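You operate a simulated robot arm through the tools that you are given. There is no shell and no other tool.

You run a simulated robot arm. Do the job below in one go: nothing can be reset, and whatever is moved stays where it is left.

JOB
Pour the red-handled jug's glue back into the red-banded drum through the funnel.
Fine: bung the drum, funnel in its cup, jug back. Set down upright: red-handled jug.

The check looks at the end state, three seconds after you hand in, the way a careful person would. Anything else that was tipped, shoved, dropped, spilled or broken makes it a failure.

ROBOT AND FRAMES
A 7-joint arm with a three-finger gripper, fixed in place. Base frame: the origin is at the foot of the arm, x ahead of it, y to its left, z up. Lengths are in mm, angles in degrees, forces in N, time in s.
With the tool pointing down near the work surface it reaches from about 140 to 880 mm from the base axis. Its first joint turns from -166.0 to 166.0 degrees. Payload 2.94 kg.
The tool frame sits at the grasp point between the pads (the TCP): z along the fingers, y along the line on which they close. The tips reach 30 mm beyond it. Largest opening 132 mm; the body of the gripper starts 107 mm behind the TCP.
Orientation is that of the tool frame in the base frame, as a unit quaternion [w, x, y, z]. With the fingers straight down and closing along the base's y, the tool's x points along the base's -x, its y along +y and its z along -z.

CONTROLS
- The arm moves only by the tool step_arm. Its argument "plan" is a list of rows, each a list of 3 entries, a list of its own where there are three numbers: the closure, from 0 (fully open) to 1 (shut), then the shift along the base's x, y, z in m, then the turn, a rotation vector about the base's x, y, z in degrees. In form: [[hand, [x, y, z], [rx, ry, rz]], ...]. A call has 1 to 20 rows; each row shifts and turns the commanded pose from where the row before left it. A row lasts 0.2 s, in which the tool goes at most 50 mm and 8.6 degrees; a call with a longer step from one row to the next is refused whole, and so is a gripper value outside its range. A pose out of reach is approached as far as the arm can. The call stops where the force on the tool passes 40 N (or 10 N more than at its start, if that is more) or the arm is blocked; 0.2 s more then pass. The fingers move at their own pace and stop on an object; they squeeze with about 36 N. The grip force told is the motor's: it shows also when the fingers shut on nothing. Time passes only in rows, and 0.2 s behind the last, so rows that do not move let the fingers close. It gives the time, the measured TCP pose, the force on the tool (base axes), the opening and the grip force at its end, in the units of the frame above (readings bear some noise), with the torque about the TCP (base axes, N m) and any sound that the robot's microphone picked up, and new pictures: "show" is both (left out), scene, wrist or none.
- Cameras (640 x 400 px; columns grow to the right, rows downward): "scene" is fixed at [383.3, -503.1, 1763.1]; the picture's right is [0.86, -0.50, 0.00], its down [-0.40, -0.69, -0.61] and it looks along [0.31, 0.52, -0.80] (base axes); focal length 310 px, centre (320, 200). "wrist" rides on the gripper at [72, 3, -144] in the tool frame; the picture's right is [-0.04, 1.00, 0.00], its down [-0.88, -0.04, -0.48] and it looks along [-0.47, -0.02, 0.88] (tool axes); focal length 256 px, centre (320, 200). There is no depth. A picture from a camera that has moved, and an enlarged one, comes with that camera's place and axes in the base frame and with its lens. The place of the scene camera against the robot may be out by one fixed shift of up to 25 mm in any direction.
- lift_body(by): slides the trunk up (or, below 0, down) by that many mm; the arm rides with it, the base frame stays. It gives what a move gives, with no picture.
- zoom(camera, box): a new picture of the part [left, top, right, bottom] of that camera's present view, enlarged. It takes no simulated time.
- sign_off(): hands the job in; it is judged then, once.

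Nothing tells you positions but the pictures and the camera data. Unless the task says otherwise, let go and move clear before handing in.

The tools are called after "Call:" as a command line: name --argument value ..., lists and objects as JSON in quotes. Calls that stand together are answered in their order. step_arm: Moves the arm, as the interface text tells. Its arguments: {"type":"object","properties":{"plan":{"type":"array","items":{"type":"array"}},"show":{"type":"string","enum":["both","scene","wrist","none"]}},"required":["plan"]} The other tools are called the same way: lift_body (by) slides the trunk up or down; zoom (camera, box) takes an enlarged picture of a part of a camera's view; sign_off () hands the job in.

At the start:

```text
time_s: 0.0
tcp_pos: [515.5, -165.2, 1494.3]
tcp_rot: [0.0, 0.0, 1.0, 0.001]
force: [0.0, -0.4, 0.6]
torque: [-0.01, -0.01, -0.01]
opening: 131.9
finger_force: 0.0
trunk travel left (down, up): [-375.0, 165.0]
```

scene: 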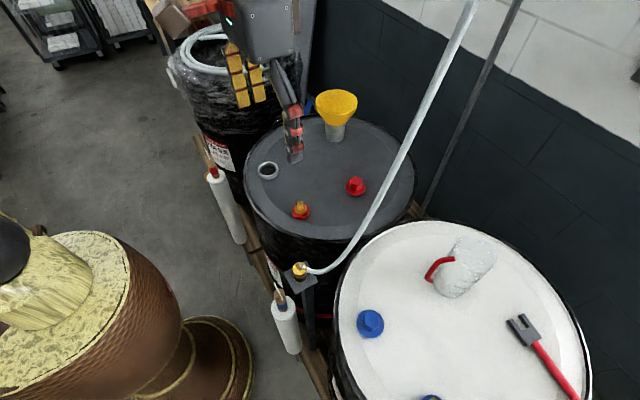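
wrist: 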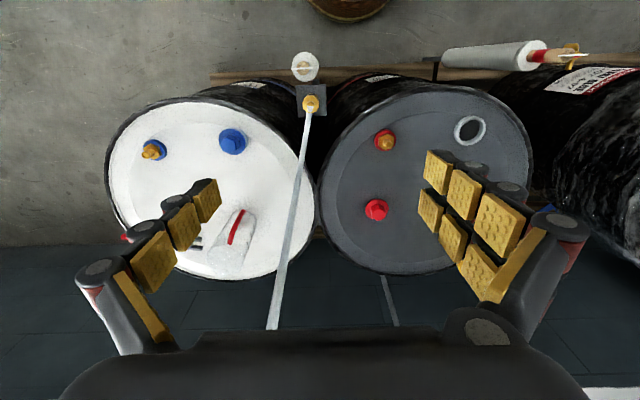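

I see a grey-topped drum with an open bung hole, a funnel standing in a cup, a red bung, and a white-topped drum carrying the red-handled jug. I'll look closer before moving anything.

Call:
zoom --camera "scene" --box '[220, 70, 440, 250]'

Call:
zoom --camera "scene" --box '[320, 210, 600, 400]'

Call:
zoom --camera "wrist" --box '[90, 60, 330, 290]'

Call:
zoom --camera "wrist" --box '[310, 60, 600, 290]'

Call:
zoom --camera "scene" --box '[140, 0, 360, 200]'

```text
2.22 times, centred on (330, 160) of scene
camera zoom: at [383.3, -503.1, 1763.1], right [0.86, -0.5, 0.0], down [-0.4, -0.69, -0.61], along [0.31, 0.52, -0.8], focal length 688 px, centre (298, 289)
```

zoom: 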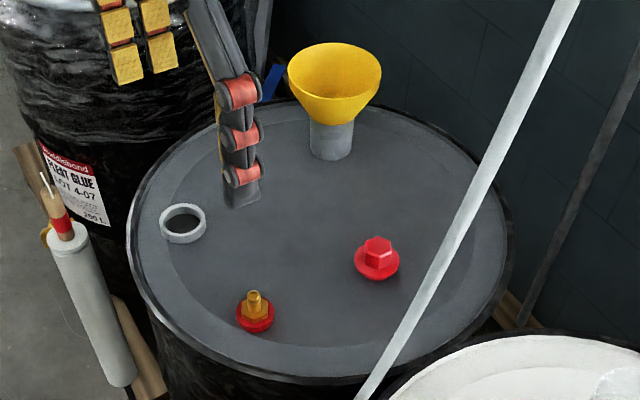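

```text
2.11 times, centred on (460, 305) of scene
camera zoom: at [383.3, -503.1, 1763.1], right [0.86, -0.5, 0.0], down [-0.4, -0.69, -0.61], along [0.31, 0.52, -0.8], focal length 652 px, centre (25, -21)
```

zoom: 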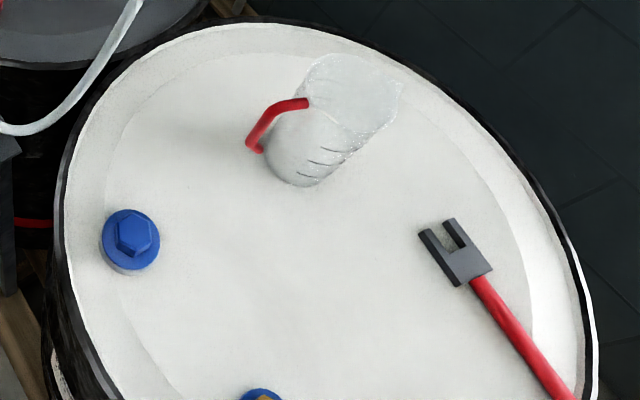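

```text
1.74 times, centred on (210, 175) of wrist
camera zoom: at [444.8, -160.0, 1639.4], right [0.04, 1.0, 0.0], down [0.88, -0.04, 0.48], along [0.47, -0.02, -0.88], focal length 445 px, centre (511, 244)
```

zoom: 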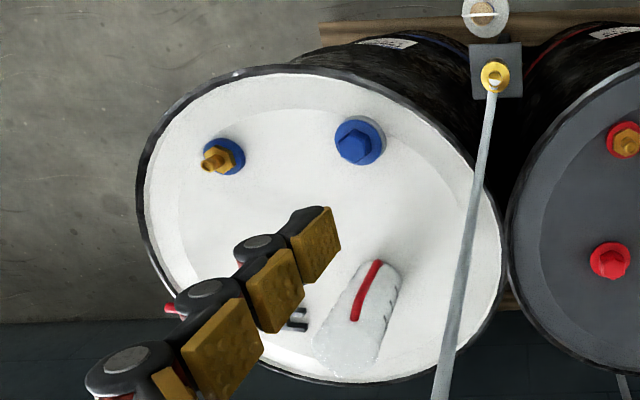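

```text
1.74 times, centred on (455, 175) of wrist
camera zoom: at [444.8, -160.0, 1639.4], right [0.04, 1.0, 0.0], down [0.88, -0.04, 0.48], along [0.47, -0.02, -0.88], focal length 445 px, centre (85, 244)
```

zoom: 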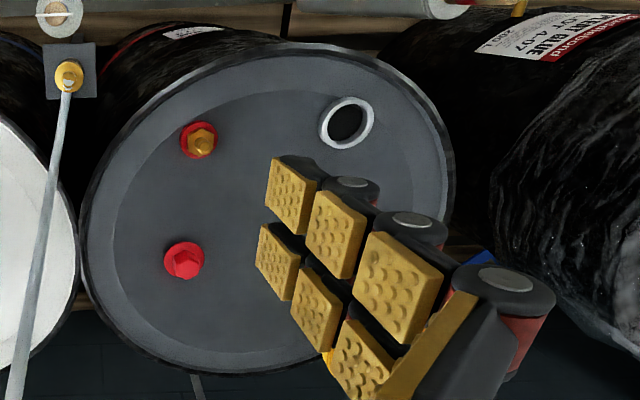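

```text
2.00 times, centred on (250, 100) of scene
camera zoom: at [383.3, -503.1, 1763.1], right [0.86, -0.5, 0.0], down [-0.4, -0.69, -0.61], along [0.31, 0.52, -0.8], focal length 619 px, centre (460, 400)
```

zoom: 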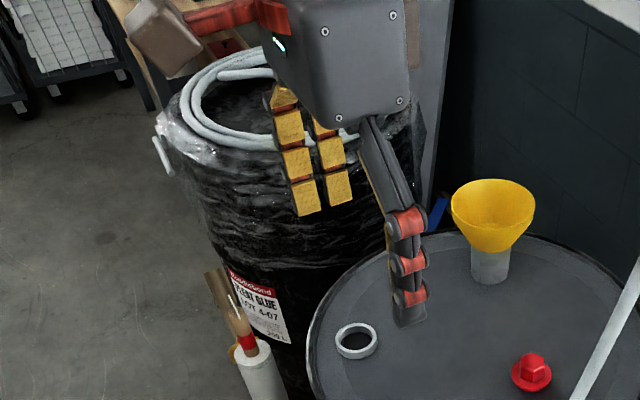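

The jug appears to stand upright on the white drum with its handle towards the robot. A tube rises between the two drums. I'll move sideways at height, clear of the tube, to see the jug better.

Call:
step_arm --plan '[[0, [-0.01, -0.04, 0], [0, 0, 0]], [0, [-0.01, -0.04, 0], [0, 0, 0]], [0, [-0.01, -0.04, 0], [0, 0, 0]], [0, [0, -0.04, 0], [0, 0, 0]], [0, [0, -0.04, 0], [0, 0, 0]], [0, [0.02, -0.02, -0.02], [0, 0, 0]], [0, [0.03, 0, -0.03], [0, 0, 0]]]'

```text
time_s: 1.6
tcp_pos: [538.6, -383.0, 1444.0]
tcp_rot: [0.0, 0.0, 1.0, 0.0]
force: [2.4, 0.4, -0.1]
torque: [0.01, 0.06, 0.0]
opening: 131.8
finger_force: 0.0
trunk travel left (down, up): [-375.0, 165.0]
camera wrist: at [468.6, -378.0, 1588.9], right [0.04, 1.0, 0.0], down [0.88, -0.04, 0.47], along [0.47, -0.02, -0.88], focal length 256 px, centre (320, 200)
```

scene: 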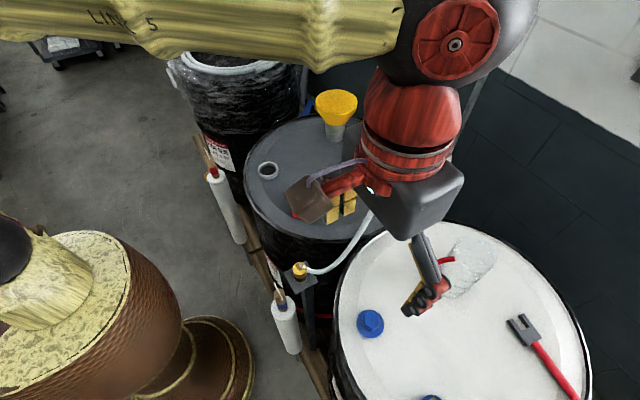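
wrist: 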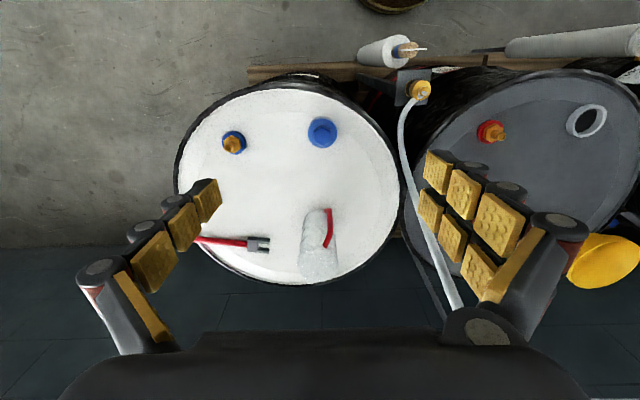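

The wrist camera now sees the jug, the drums and the funnel together. I'll zoom in for details.

Call:
zoom --camera "wrist" --box '[230, 90, 430, 300]'

Call:
zoom --camera "wrist" --box '[280, 190, 370, 290]'

Call:
zoom --camera "wrist" --box '[400, 60, 640, 320]'

Call:
zoom --camera "scene" --box '[400, 210, 540, 320]'

```text
1.90 times, centred on (330, 195) of wrist
camera zoom: at [468.6, -378.0, 1588.9], right [0.04, 1.0, 0.0], down [0.88, -0.04, 0.47], along [0.47, -0.02, -0.88], focal length 488 px, centre (301, 210)
```

zoom: 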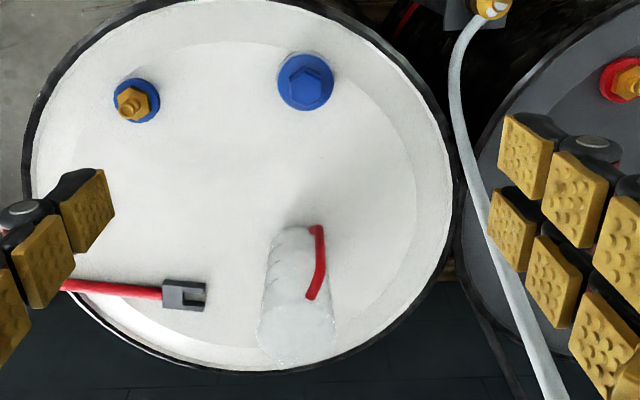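

```text
4.00 times, centred on (325, 240) of wrist
camera zoom: at [468.6, -378.0, 1588.9], right [0.04, 1.0, 0.0], down [0.88, -0.04, 0.47], along [0.47, -0.02, -0.88], focal length 1024 px, centre (300, 40)
```

zoom: 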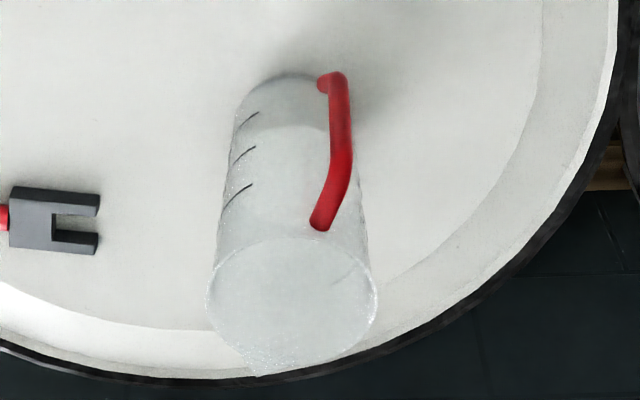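

```text
1.54 times, centred on (520, 190) of wrist
camera zoom: at [468.6, -378.0, 1588.9], right [0.04, 1.0, 0.0], down [0.88, -0.04, 0.47], along [0.47, -0.02, -0.88], focal length 394 px, centre (12, 215)
```

zoom: 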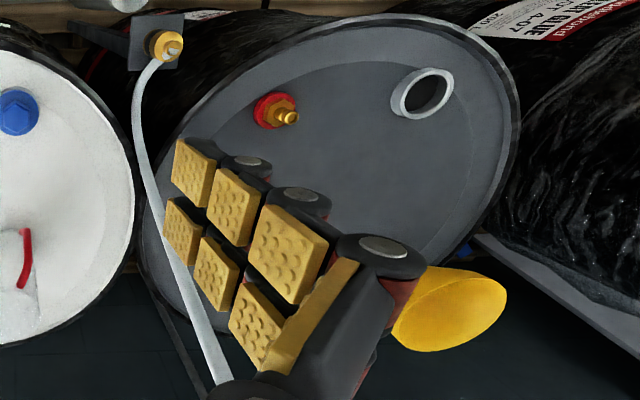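

```text
3.64 times, centred on (470, 265) of scene
camera zoom: at [383.3, -503.1, 1763.1], right [0.86, -0.5, 0.0], down [-0.4, -0.69, -0.61], along [0.31, 0.52, -0.8], focal length 1125 px, centre (-226, -36)
```

zoom: 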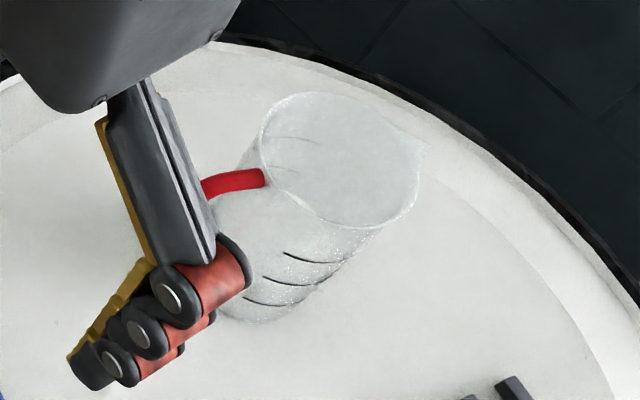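

The jug stands near (845, -403) with its handle toward the robot. The lids sit at about z = 1005, and the scene camera is offset by some 20 mm. Next I'll cross back over to the grey drum to measure the hole, funnel and bung.

Call:
step_arm --plan '[[0, [-0.02, 0.03, 0], [0, 0, 0]], [0, [-0.02, 0.04, 0], [0, 0, 0]], [0, [-0.01, 0.048, 0], [0, 0, 0]], [0, [0, 0.048, 0], [0, 0, 0]], [0, [0, 0.048, 0], [0, 0, 0]], [0, [0, 0.048, 0], [0, 0, 0]], [0, [0, 0.048, 0], [0, 0, 0]], [0, [0, 0.048, 0], [0, 0, 0]], [0, [0, 0.048, 0], [0, 0, 0]], [0, [0.0, 0.048, 0], [0, 0, 0]], [0, [0.03, 0.035, 0], [0, 0, 0]], [0, [0.04, 0.0, 0], [0, 0, 0]], [0, [0.04, 0.0, 0], [0, 0, 0]]]'

```text
time_s: 4.4
tcp_pos: [599.9, 106.0, 1442.3]
tcp_rot: [-0.002, 0.0, 1.0, 0.0]
force: [0.6, 0.3, 1.0]
torque: [-0.02, 0.1, 0.02]
opening: 131.8
finger_force: 0.0
trunk travel left (down, up): [-375.0, 165.0]
camera wrist: at [527.7, 110.2, 1588.6], right [0.04, 1.0, 0.0], down [0.88, -0.04, 0.47], along [0.47, -0.02, -0.88], focal length 256 px, centre (320, 200)
```

scene: 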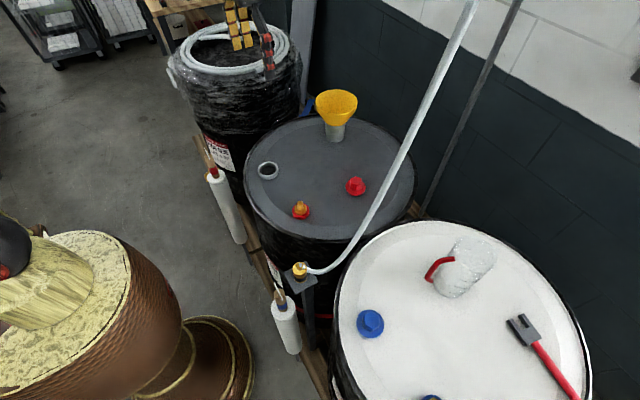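
wrist: 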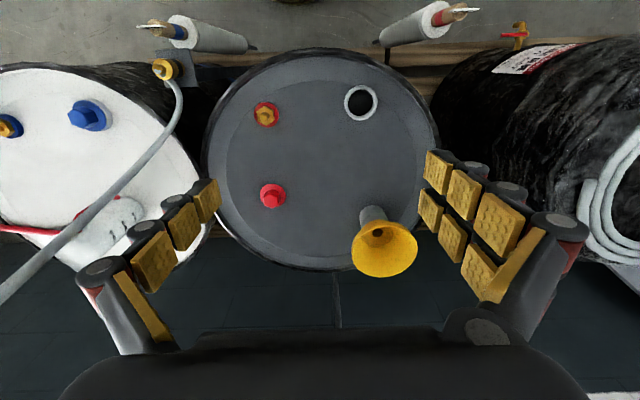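

Call:
zoom --camera "wrist" --box '[200, 50, 440, 280]'

Call:
zoom --camera "wrist" --box '[330, 190, 430, 290]'

Call:
zoom --camera "wrist" --box '[240, 70, 400, 220]'

Call:
zoom --camera "scene" --box '[240, 80, 400, 230]'

Call:
zoom --camera "wrist" --box '[0, 50, 220, 280]'

```text
1.74 times, centred on (320, 165) of wrist
camera zoom: at [527.7, 110.2, 1588.6], right [0.04, 1.0, 0.0], down [0.88, -0.04, 0.47], along [0.47, -0.02, -0.88], focal length 445 px, centre (320, 261)
```

zoom: 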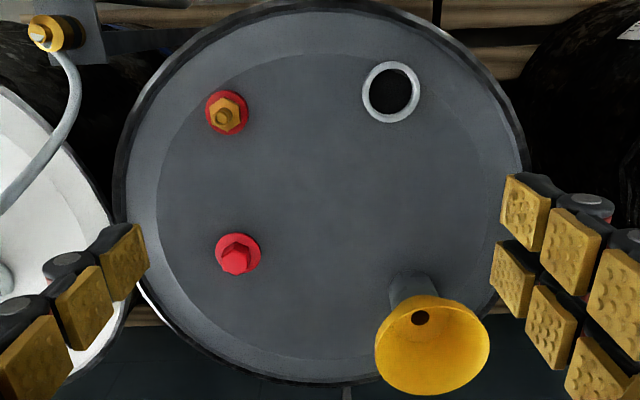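

```text
4.00 times, centred on (380, 240) of wrist
camera zoom: at [527.7, 110.2, 1588.6], right [0.04, 1.0, 0.0], down [0.88, -0.04, 0.47], along [0.47, -0.02, -0.88], focal length 1024 px, centre (80, 40)
```

zoom: 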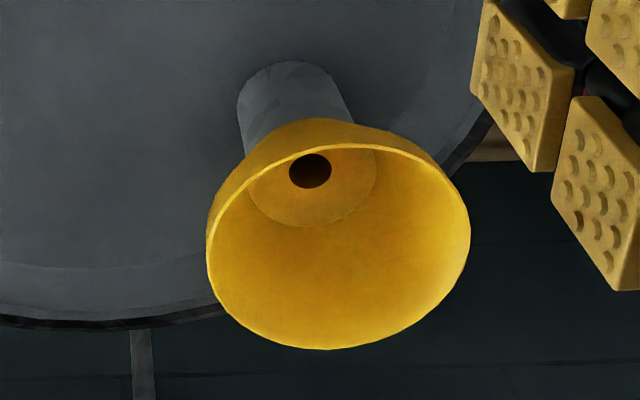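

```text
2.67 times, centred on (320, 145) of wrist
camera zoom: at [527.7, 110.2, 1588.6], right [0.04, 1.0, 0.0], down [0.88, -0.04, 0.47], along [0.47, -0.02, -0.88], focal length 683 px, centre (320, 347)
```

zoom: 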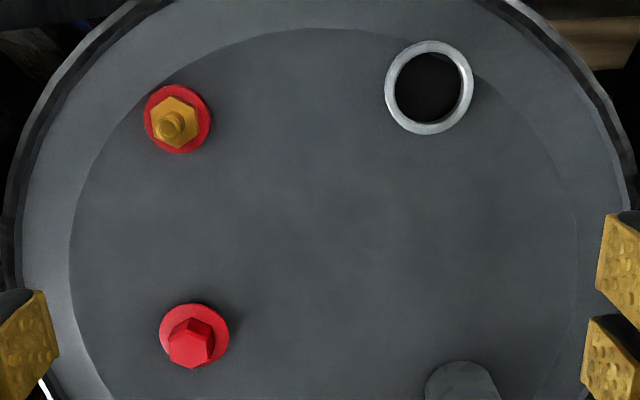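

```text
2.67 times, centred on (320, 155) of scene
camera zoom: at [383.3, -503.1, 1763.1], right [0.86, -0.5, 0.0], down [-0.4, -0.69, -0.61], along [0.31, 0.52, -0.8], focal length 825 px, centre (320, 320)
```

zoom: 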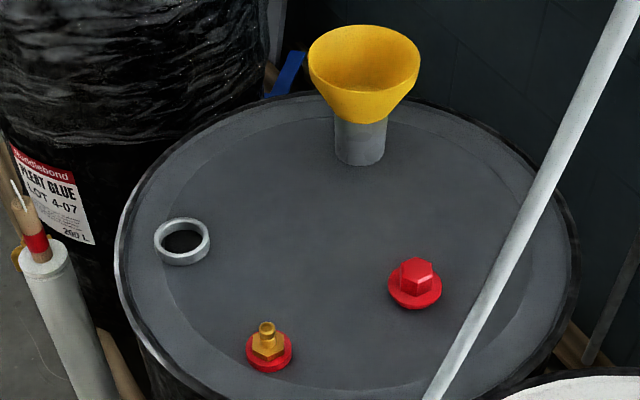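

```text
1.74 times, centred on (110, 165) of wrist
camera zoom: at [527.7, 110.2, 1588.6], right [0.04, 1.0, 0.0], down [0.88, -0.04, 0.47], along [0.47, -0.02, -0.88], focal length 445 px, centre (685, 261)
```

zoom: 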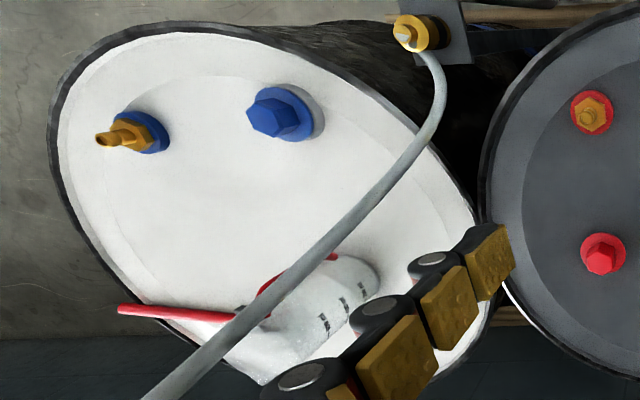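

The funnel stands at about (892, 237) with its rim near z = 1157. The hole ring is at (604, 194, 1019) and the loose red bung at (816, -21). I'll approach the funnel's near rim with the fingers closing radially and tilted to match its wall, and check that the grey drum carries the red band.

Call:
zoom --camera "scene" --box '[240, 200, 350, 330]'

Call:
step_arm --plan '[[0.6, [0.013, 0.0077, -0.015], [0, 0, -8.33]], [0.6, [0.013, 0.0077, -0.015], [0, 0, -8.33]], [0.6, [0.013, 0.0077, -0.015], [0, 0, -8.33]], [0.6, [0.013, 0.0077, -0.015], [0, 0, -8.33]], [0.6, [0.013, 0.0077, -0.015], [0, 0, -8.33]], [0.6, [0.013, 0.0077, -0.015], [0, 0, -8.33]], [0.6, [0.013, 0.0077, -0.015], [0, 0, -8.33]], [0.6, [0.013, 0.0077, -0.015], [0, 0, -8.33]], [0.6, [0.013, 0.0077, -0.015], [0, 0, -8.36]], [0.6, [0.013, 0.0077, -0.015], [2.07, -7.73, 0]], [0.6, [0.013, 0.0077, -0.015], [2.07, -7.73, 0]], [0.6, [0.013, 0.0077, -0.015], [2.07, -7.73, 0]], [0.6, [0.013, 0.0077, -0.015], [2.07, -7.73, 0]]]'

```text
3.08 times, centred on (295, 265) of scene
camera zoom: at [383.3, -503.1, 1763.1], right [0.86, -0.5, 0.0], down [-0.4, -0.69, -0.61], along [0.31, 0.52, -0.8], focal length 952 px, centre (397, 0)
```

zoom: 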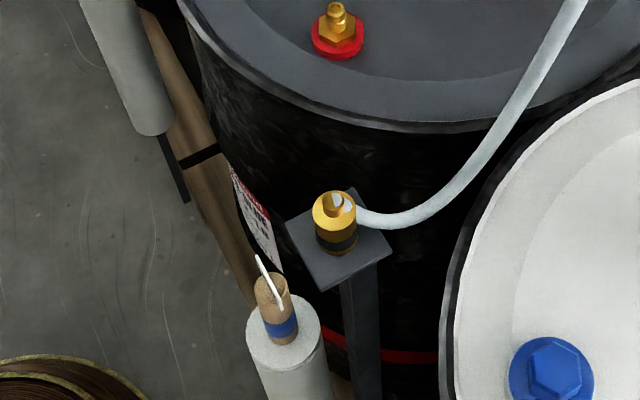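

```text
time_s: 7.2
tcp_pos: [767.0, 205.6, 1247.7]
tcp_rot: [0.169, 0.585, 0.762, 0.22]
force: [0.1, -0.3, 0.0]
torque: [0.03, 0.05, 0.0]
opening: 52.7
finger_force: 0.1
trunk travel left (down, up): [-375.0, 165.0]
camera wrist: at [677.6, 258.2, 1373.6], right [0.83, 0.18, 0.53], down [-0.05, -0.92, 0.38], along [0.56, -0.34, -0.76], focal length 256 px, centre (320, 200)
```

scene: 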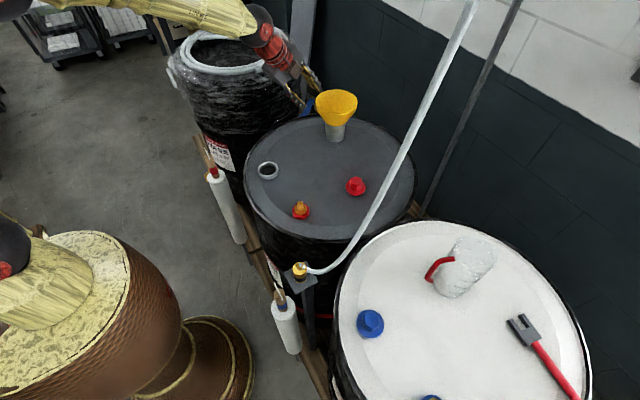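
wrist: 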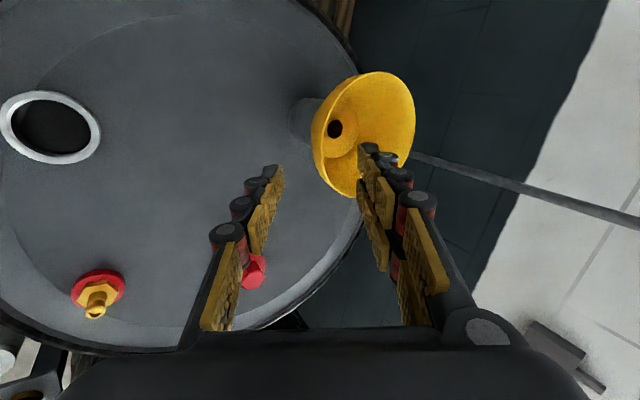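

The grey drum does carry the red band. I'm now in front of the funnel with the fingers open to 53 mm, so I'll zoom to align with the wall before going in.

Call:
zoom --camera "wrist" --box '[240, 50, 440, 250]'

Call:
zoom --camera "scene" --box '[240, 30, 400, 150]'

```text
2.00 times, centred on (340, 150) of wrist
camera zoom: at [677.6, 258.2, 1373.6], right [0.83, 0.18, 0.53], down [-0.05, -0.92, 0.38], along [0.56, -0.34, -0.76], focal length 512 px, centre (280, 300)
```

zoom: 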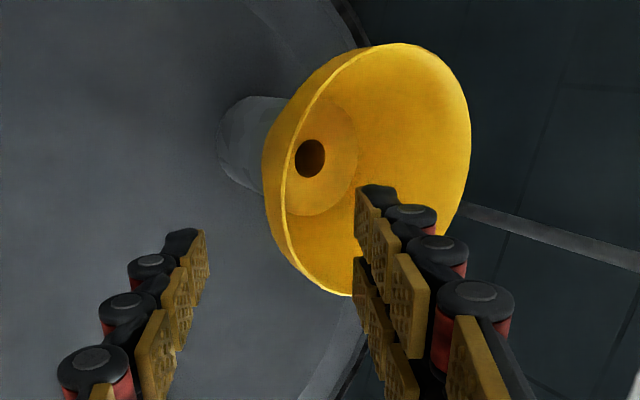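

```text
3.33 times, centred on (320, 90) of scene
camera zoom: at [383.3, -503.1, 1763.1], right [0.86, -0.5, 0.0], down [-0.4, -0.69, -0.61], along [0.31, 0.52, -0.8], focal length 1032 px, centre (320, 567)
```

zoom: 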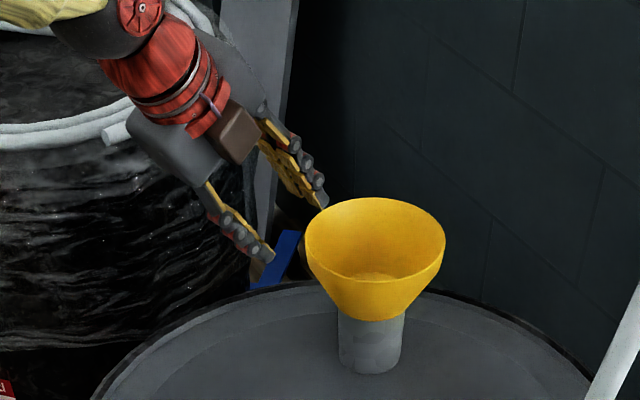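

The wall centreline is slightly off and my tilt is a little too steep. I'll ease the tilt by 4° and advance partway, then check again.

Call:
step_arm --plan '[[0.6, [-0.001, 0, 0], [-1.04, 3.86, 0]], [0.6, [0.0136, 0.0036, -0.0265], [0, 0, 0]], [0.6, [0.0136, 0.0036, -0.0265], [0, 0, 0]], [0.6, [0.009, 0.0024, -0.0177], [0, 0, 0]]]'

Call:
zoom --camera "wrist" --box '[220, 50, 420, 250]'

Call:
zoom --camera "scene" --box '[270, 50, 390, 150]'

```text
time_s: 8.2
tcp_pos: [800.4, 214.3, 1177.4]
tcp_rot: [0.147, 0.59, 0.77, 0.192]
force: [0.9, 0.1, 0.1]
torque: [-0.01, 0.01, -0.01]
opening: 52.9
finger_force: 0.0
trunk travel left (down, up): [-375.0, 165.0]
camera wrist: at [720.7, 268.7, 1307.5], right [0.86, 0.19, 0.47], down [-0.02, -0.92, 0.4], along [0.5, -0.36, -0.79], focal length 256 px, centre (320, 200)
```

scene: 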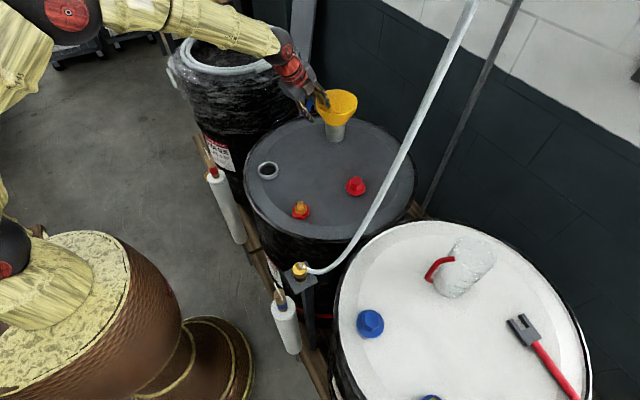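
wrist: 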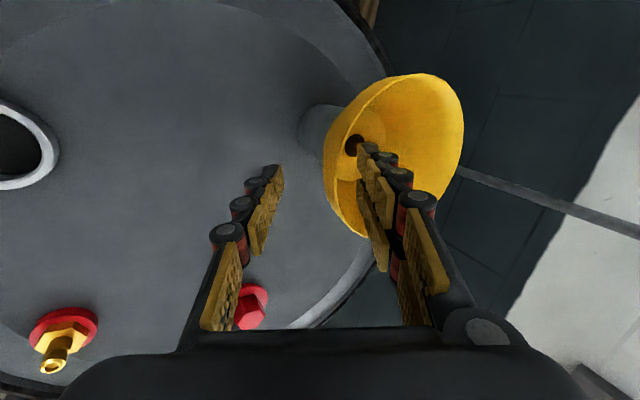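

```text
2.00 times, centred on (320, 150) of wrist
camera zoom: at [720.7, 268.7, 1307.5], right [0.86, 0.19, 0.47], down [-0.02, -0.92, 0.4], along [0.5, -0.36, -0.79], focal length 512 px, centre (320, 300)
```

zoom: 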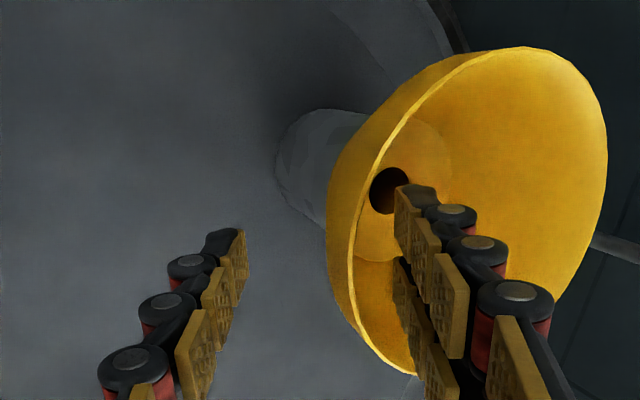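

```text
4.00 times, centred on (330, 100) of scene
camera zoom: at [383.3, -503.1, 1763.1], right [0.86, -0.5, 0.0], down [-0.4, -0.69, -0.61], along [0.31, 0.52, -0.8], focal length 1238 px, centre (280, 600)
```

zoom: 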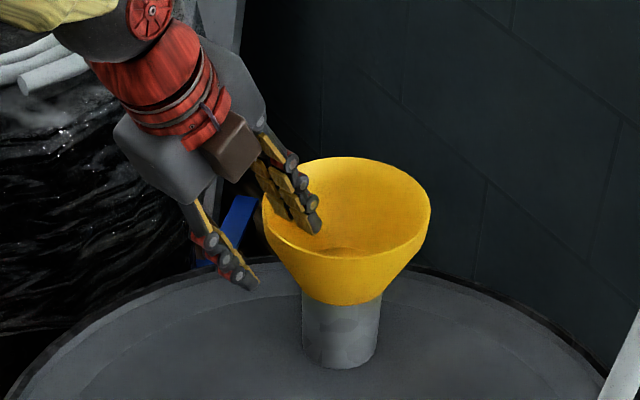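

The funnel's upper band is steeper than I thought, roughly 10–13°. I'll raise slightly, ease the tilt to 13°, and re-centre over the near wall.

Call:
step_arm --plan '[[0.6, [0, 0, 0.01], [-1.94, 7.24, 0]], [0.6, [0, 0, 0.01], [-1.94, 7.24, 0]], [0.6, [0.015, 0.0031, -0.002], [0, 0, 0]], [0.6, [0, 0, 0], [0, 0, 0]]]'

Call:
zoom --camera "wrist" --box '[220, 50, 420, 250]'

Call:
zoom --camera "scene" --box '[270, 50, 390, 150]'

```text
time_s: 9.2
tcp_pos: [816.0, 216.0, 1195.8]
tcp_rot: [0.069, 0.605, 0.788, 0.091]
force: [0.0, -1.0, -0.3]
torque: [0.04, 0.0, -0.02]
opening: 52.7
finger_force: 0.1
trunk travel left (down, up): [-375.0, 165.0]
camera wrist: at [770.0, 280.9, 1337.9], right [0.95, 0.21, 0.22], down [0.09, -0.89, 0.46], along [0.29, -0.41, -0.86], focal length 256 px, centre (320, 200)
```

scene: 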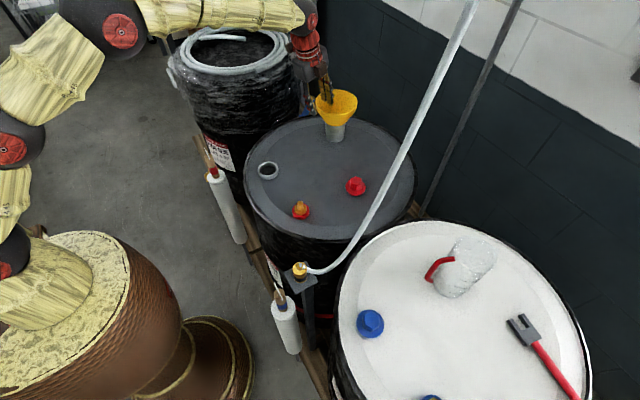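
wrist: 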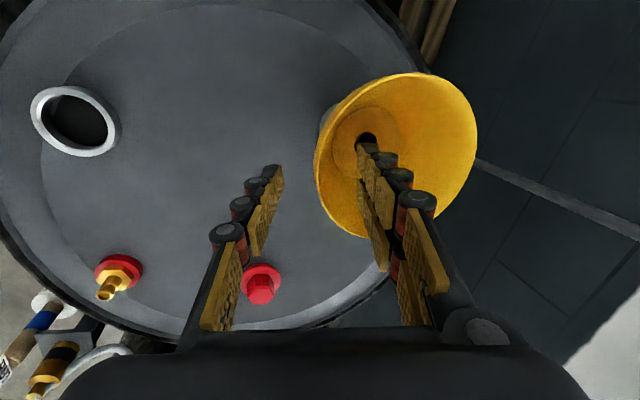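

```text
2.00 times, centred on (320, 150) of wrist
camera zoom: at [770.0, 280.9, 1337.9], right [0.95, 0.21, 0.22], down [0.09, -0.89, 0.46], along [0.29, -0.41, -0.86], focal length 512 px, centre (320, 300)
```

zoom: 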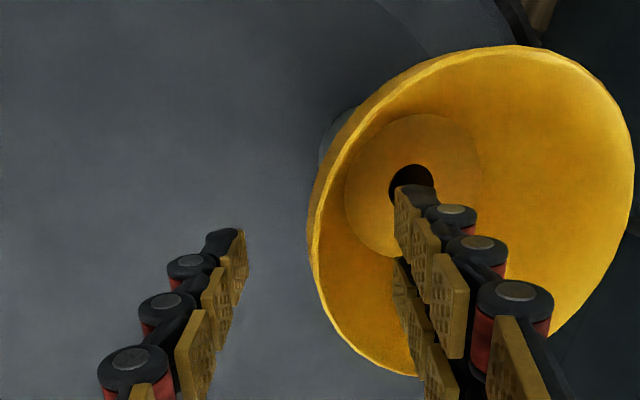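

```text
4.00 times, centred on (330, 100) of scene
camera zoom: at [383.3, -503.1, 1763.1], right [0.86, -0.5, 0.0], down [-0.4, -0.69, -0.61], along [0.31, 0.52, -0.8], focal length 1238 px, centre (280, 600)
```

zoom: 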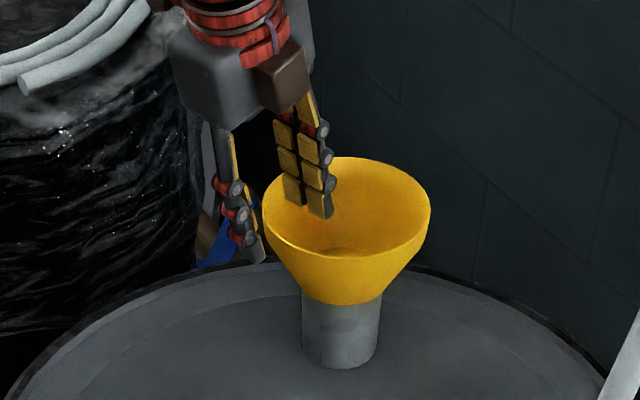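

The fingers straddle the near wall well. I'll shift 3 mm, descend about 52 mm along the tool, then look before closing.

Call:
step_arm --plan '[[0.6, [0.0005, 0.0005, -0.016], [0, 0, 0]], [0.6, [0.004, 0.001, -0.0176], [0, 0, 0]], [0.6, [0.004, 0.001, -0.0176], [0, 0, 0]], [0.6, [0, 0, 0], [0, 0, 0]]]'

Call:
zoom --camera "wrist" --box '[220, 50, 420, 250]'

Call:
zoom --camera "scene" --box '[270, 50, 390, 150]'

```text
time_s: 10.2
tcp_pos: [824.8, 218.5, 1143.8]
tcp_rot: [0.068, 0.605, 0.789, 0.09]
force: [0.2, 0.5, -0.9]
torque: [-0.02, -0.02, -0.01]
opening: 53.0
finger_force: 0.1
trunk travel left (down, up): [-375.0, 165.0]
camera wrist: at [778.0, 282.9, 1286.0], right [0.95, 0.21, 0.23], down [0.09, -0.89, 0.46], along [0.3, -0.41, -0.86], focal length 256 px, centre (320, 200)
```

scene: 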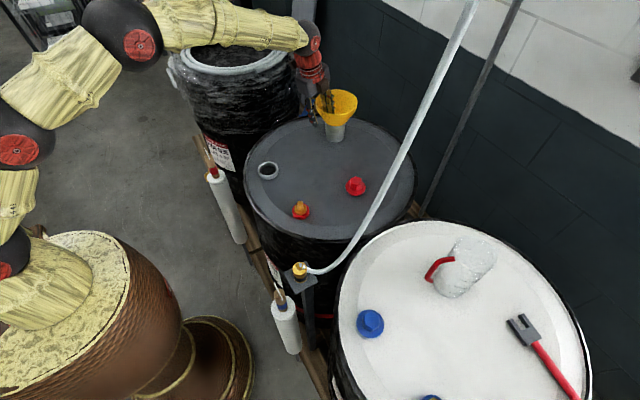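
wrist: 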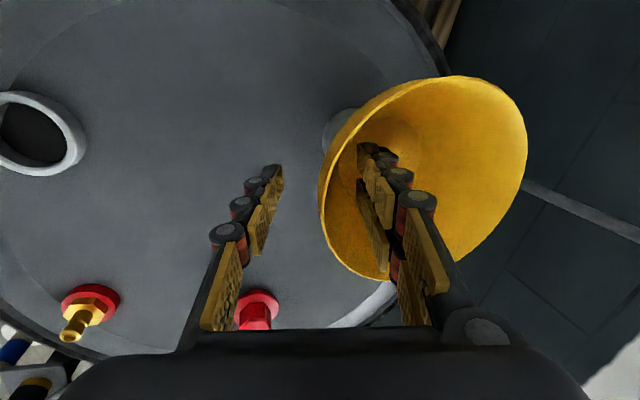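

```text
2.00 times, centred on (320, 150) of wrist
camera zoom: at [778.0, 282.9, 1286.0], right [0.95, 0.21, 0.23], down [0.09, -0.89, 0.46], along [0.3, -0.41, -0.86], focal length 512 px, centre (320, 300)
```

zoom: 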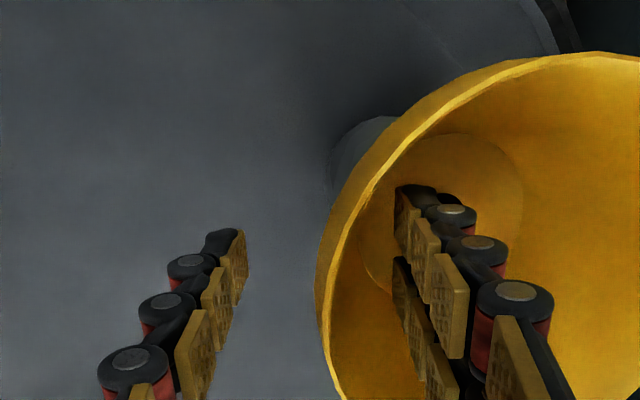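

```text
4.00 times, centred on (330, 100) of scene
camera zoom: at [383.3, -503.1, 1763.1], right [0.86, -0.5, 0.0], down [-0.4, -0.69, -0.61], along [0.31, 0.52, -0.8], focal length 1238 px, centre (280, 600)
```

zoom: 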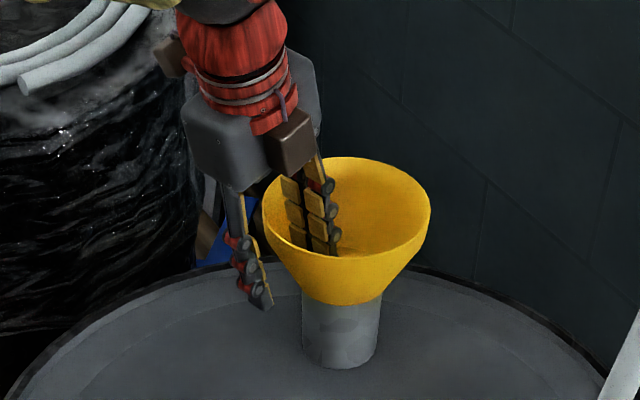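

The wall runs between the pads. I'll close on it.

Call:
step_arm --plan '[[0.8, [0, 0, 0], [0, 0, 0]], [0.9, [0, 0, 0], [0, 0, 0]], [1.0, [0, 0, 0], [0, 0, 0]], [1.0, [0, 0, 0], [0, 0, 0]], [1.0, [0, 0, 0], [0, 0, 0]]]'

Call:
zoom --camera "scene" --box '[270, 50, 390, 150]'

```text
time_s: 11.4
tcp_pos: [825.4, 218.7, 1147.3]
tcp_rot: [0.071, 0.605, 0.788, 0.093]
force: [8.0, 1.6, 12.6]
torque: [0.53, -1.29, -0.1]
opening: 13.5
finger_force: 32.4
trunk travel left (down, up): [-375.0, 165.0]
camera wrist: at [778.7, 282.8, 1288.9], right [0.95, 0.21, 0.23], down [0.08, -0.89, 0.45], along [0.3, -0.41, -0.86], focal length 256 px, centre (320, 200)
```

scene: 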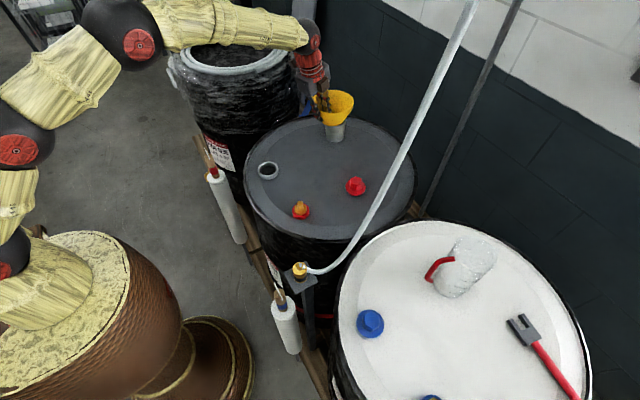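
wrist: 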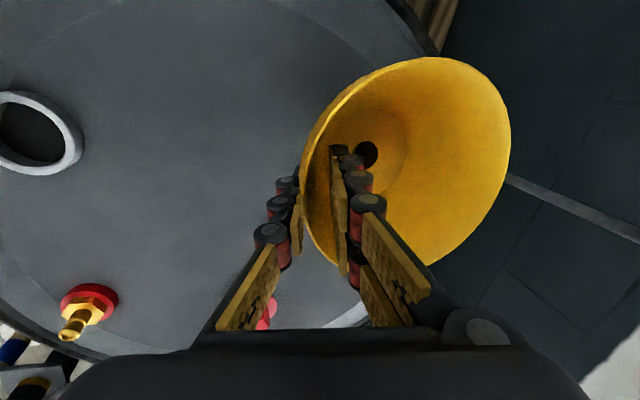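

```text
4.00 times, centred on (330, 100) of scene
camera zoom: at [383.3, -503.1, 1763.1], right [0.86, -0.5, 0.0], down [-0.4, -0.69, -0.61], along [0.31, 0.52, -0.8], focal length 1238 px, centre (280, 600)
```

zoom: 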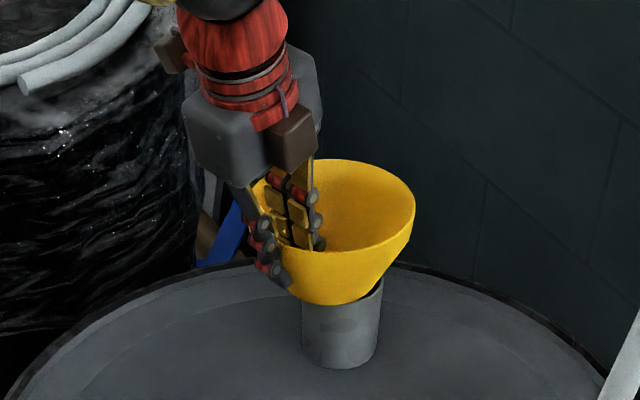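

The grip closed at 13.5 mm, and the funnel leaned slightly toward the fingers. The cup hasn't moved. I'll lift gently and watch the forces.

Call:
step_arm --plan '[[1.0, [0, 0, 0.005], [0, 0, 0]], [1.0, [0, 0, 0.008], [0, 0, 0]], [1.0, [0, 0, 0.01], [0, 0, 0]], [1.0, [0, 0, 0.0], [0, 0, 0]]]'

Call:
zoom --camera "scene" --box '[270, 50, 390, 150]'

Call:
zoom --camera "wrist" --box '[240, 30, 540, 300]'

```text
time_s: 12.4
tcp_pos: [825.3, 220.4, 1165.9]
tcp_rot: [0.068, 0.605, 0.788, 0.089]
force: [14.8, -2.5, -3.3]
torque: [-0.23, -1.42, -0.27]
opening: 13.2
finger_force: 35.6
trunk travel left (down, up): [-375.0, 165.0]
camera wrist: at [780.1, 283.1, 1307.6], right [0.95, 0.21, 0.22], down [0.09, -0.89, 0.46], along [0.29, -0.41, -0.86], focal length 256 px, centre (320, 200)
```

scene: 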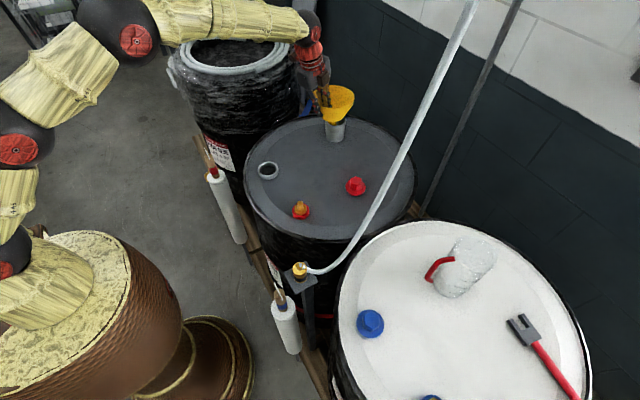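
wrist: 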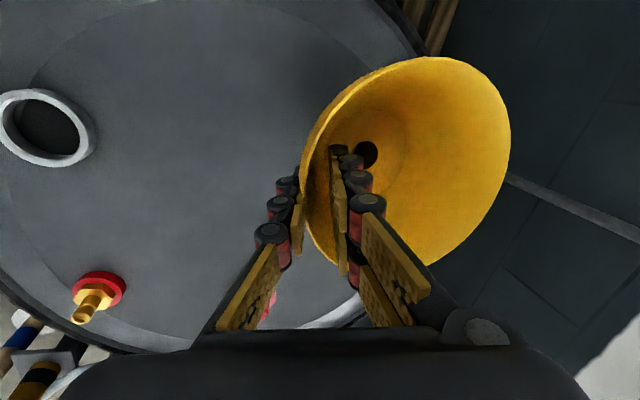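

```text
4.00 times, centred on (330, 100) of scene
camera zoom: at [383.3, -503.1, 1763.1], right [0.86, -0.5, 0.0], down [-0.4, -0.69, -0.61], along [0.31, 0.52, -0.8], focal length 1238 px, centre (280, 600)
```

zoom: 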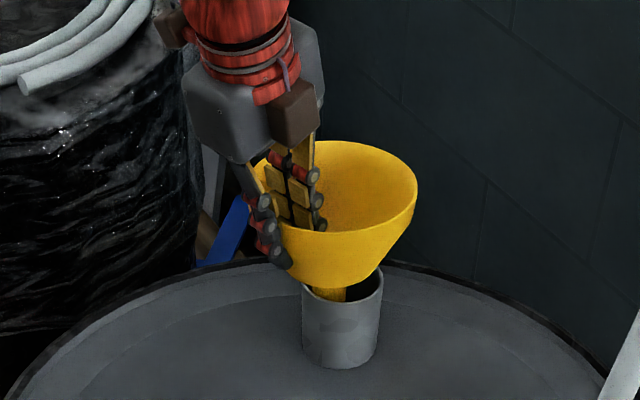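

```text
1.48 times, centred on (390, 165) of wrist
camera zoom: at [780.1, 283.1, 1307.6], right [0.95, 0.21, 0.22], down [0.09, -0.89, 0.46], along [0.29, -0.41, -0.86], focal length 379 px, centre (216, 252)
```

zoom: 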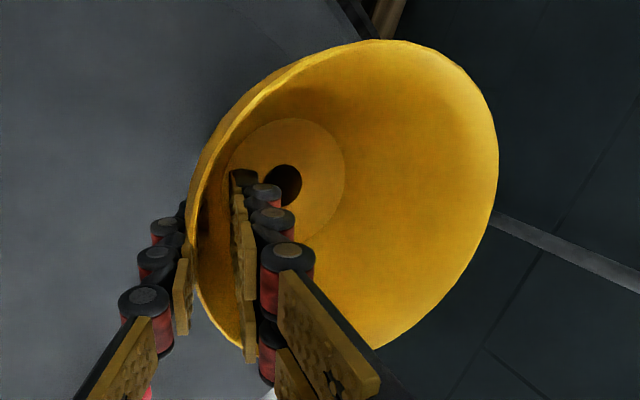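

The funnel is held, but its spout presses on the cup's near wall. I'll move a few mm outward to relieve that.

Call:
step_arm --plan '[[1.0, [0.004, 0.001, 0.002], [0, 0, 0]], [1.0, [0.0, 0.0, 0.0], [0, 0, 0]]]' --show "none"

```text
time_s: 13.0
tcp_pos: [829.2, 221.4, 1167.6]
tcp_rot: [0.069, 0.605, 0.788, 0.09]
force: [14.8, 0.8, -4.9]
torque: [0.01, -1.35, -0.17]
opening: 11.1
finger_force: 35.7
trunk travel left (down, up): [-375.0, 165.0]
```

Call:
step_arm --plan '[[1.0, [0.005, 0.001, 0.0], [0, 0, 0]], [1.0, [0.0, 0.0, 0.0], [0, 0, 0]]]'

Call:
zoom --camera "scene" --box '[270, 50, 390, 150]'

```text
time_s: 13.6
tcp_pos: [835.0, 223.2, 1168.7]
tcp_rot: [0.069, 0.605, 0.788, 0.09]
force: [8.0, -0.7, -0.1]
torque: [-0.01, -0.81, -0.13]
opening: 9.0
finger_force: 35.9
trunk travel left (down, up): [-375.0, 165.0]
camera wrist: at [788.1, 286.2, 1311.1], right [0.95, 0.21, 0.22], down [0.09, -0.89, 0.45], along [0.29, -0.41, -0.86], focal length 256 px, centre (320, 200)
```

scene: 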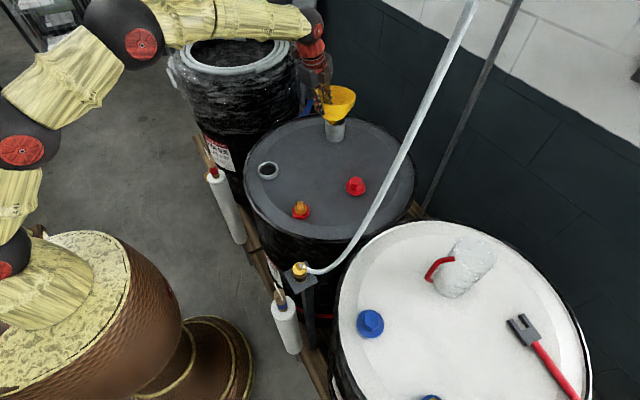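
wrist: 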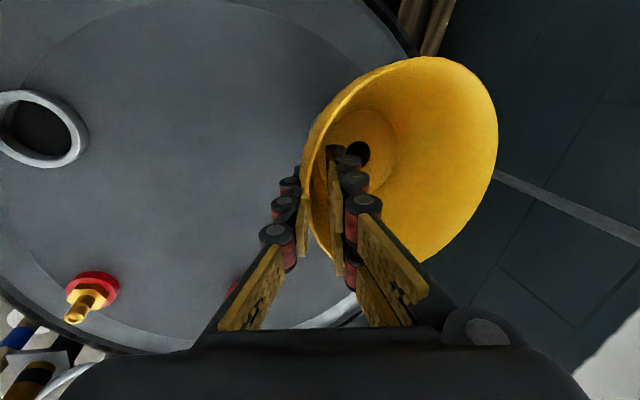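

```text
4.00 times, centred on (330, 100) of scene
camera zoom: at [383.3, -503.1, 1763.1], right [0.86, -0.5, 0.0], down [-0.4, -0.69, -0.61], along [0.31, 0.52, -0.8], focal length 1238 px, centre (280, 600)
```

zoom: 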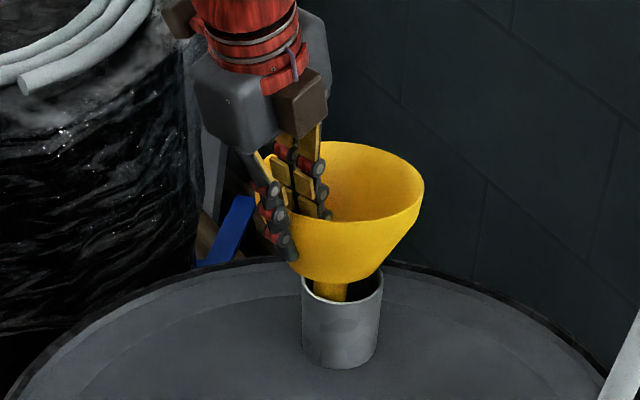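

The pads are settling flush on the wall, leaving the funnel leaning with its spout toward the robot. Tilting the tool forward will straighten the funnel and relieve the spout.

Call:
step_arm --plan '[[1.0, [0.0, 0.0, 0.003], [0.78, -2.9, 0]], [1.0, [0.0, 0.0, 0.004], [0.78, -2.9, 0]], [1.0, [0, 0, 0.0], [0, 0, 0]]]'

Call:
zoom --camera "scene" --box '[270, 50, 390, 150]'

```text
time_s: 14.4
tcp_pos: [832.6, 220.6, 1176.2]
tcp_rot: [0.101, 0.601, 0.782, 0.131]
force: [0.3, 0.1, -1.5]
torque: [-0.01, 0.07, 0.03]
opening: 8.9
finger_force: 35.7
trunk travel left (down, up): [-375.0, 165.0]
camera wrist: at [773.6, 281.5, 1314.6], right [0.92, 0.2, 0.33], down [0.04, -0.9, 0.44], along [0.38, -0.39, -0.84], focal length 256 px, centre (320, 200)
```

scene: 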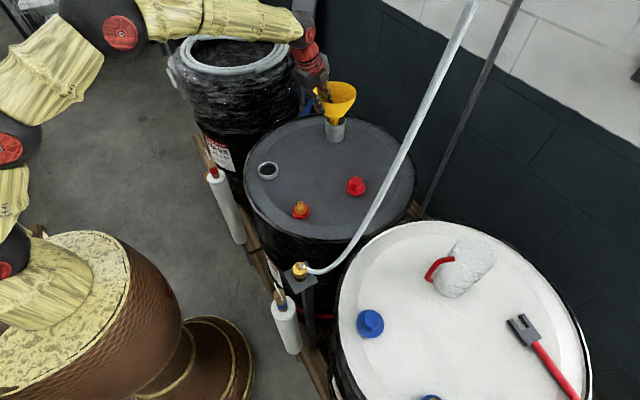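
wrist: 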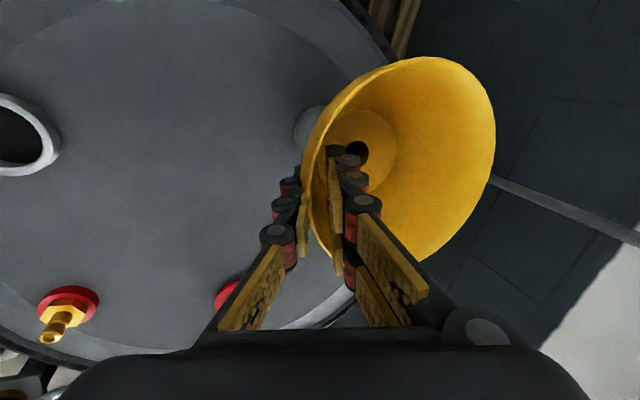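

```text
4.00 times, centred on (330, 100) of scene
camera zoom: at [383.3, -503.1, 1763.1], right [0.86, -0.5, 0.0], down [-0.4, -0.69, -0.61], along [0.31, 0.52, -0.8], focal length 1238 px, centre (280, 600)
```

zoom: 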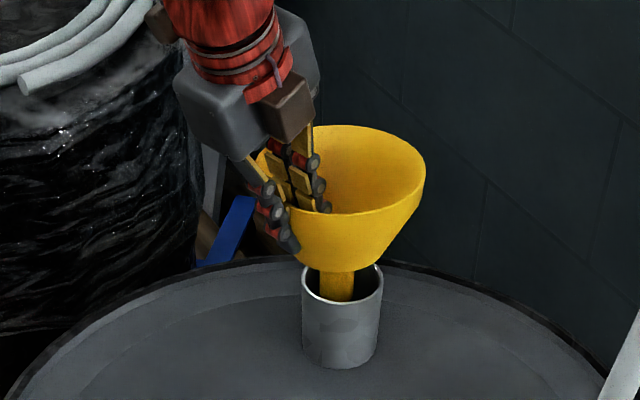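

The force is now zero and the funnel is hanging free. I'll lift it straight out of the cup.

Call:
step_arm --plan '[[1.0, [0.0, 0.0, 0.01], [0, 0, 0]], [1.0, [0.0, 0.0, 0.015], [0, 0, 0]], [1.0, [0, 0, 0.02], [0, 0, 0]], [1.0, [0, 0, 0.025], [0, 0, 0]], [1.0, [0, 0, 0.025], [0, 0, 0]], [1.0, [0, 0, 0.025], [0, 0, 0]], [1.0, [0, 0, 0.02], [0, 0, 0]], [1.0, [0, 0, 0.0], [0, 0, 0]]]'

Call:
zoom --camera "scene" --box '[260, 30, 400, 150]'

```text
time_s: 16.2
tcp_pos: [832.7, 222.5, 1315.6]
tcp_rot: [0.101, 0.601, 0.782, 0.131]
force: [-0.3, -0.5, -0.7]
torque: [-0.01, -0.01, -0.01]
opening: 8.8
finger_force: 36.3
trunk travel left (down, up): [-375.0, 165.0]
camera wrist: at [773.6, 283.2, 1454.4], right [0.92, 0.2, 0.33], down [0.04, -0.9, 0.44], along [0.38, -0.39, -0.84], focal length 256 px, centre (320, 200)
```

scene: 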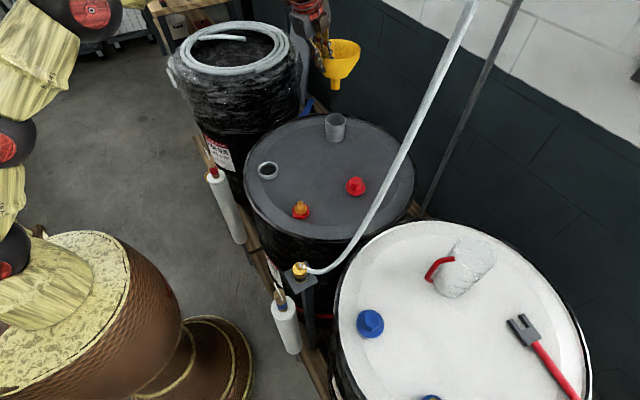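
wrist: 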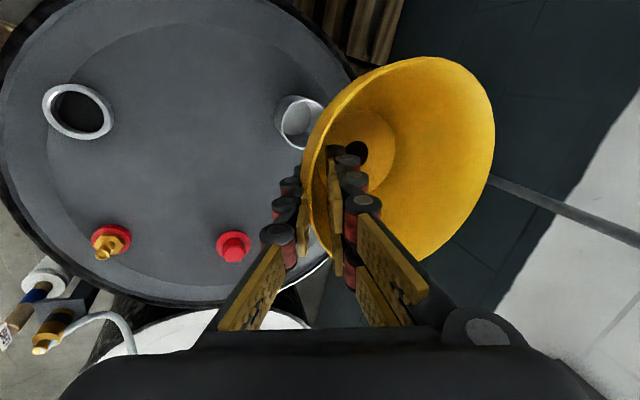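

```text
3.33 times, centred on (330, 90) of scene
camera zoom: at [383.3, -503.1, 1763.1], right [0.86, -0.5, 0.0], down [-0.4, -0.69, -0.61], along [0.31, 0.52, -0.8], focal length 1032 px, centre (287, 567)
```

zoom: 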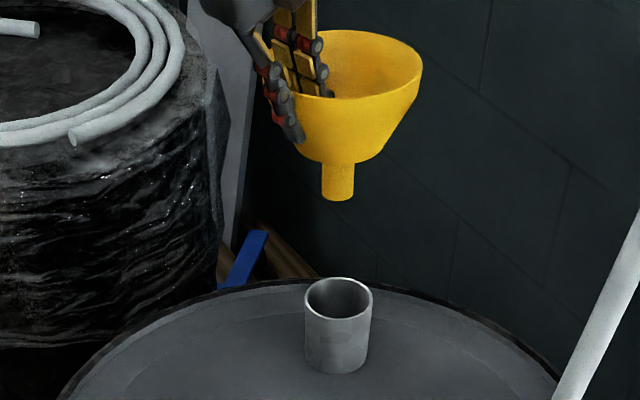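

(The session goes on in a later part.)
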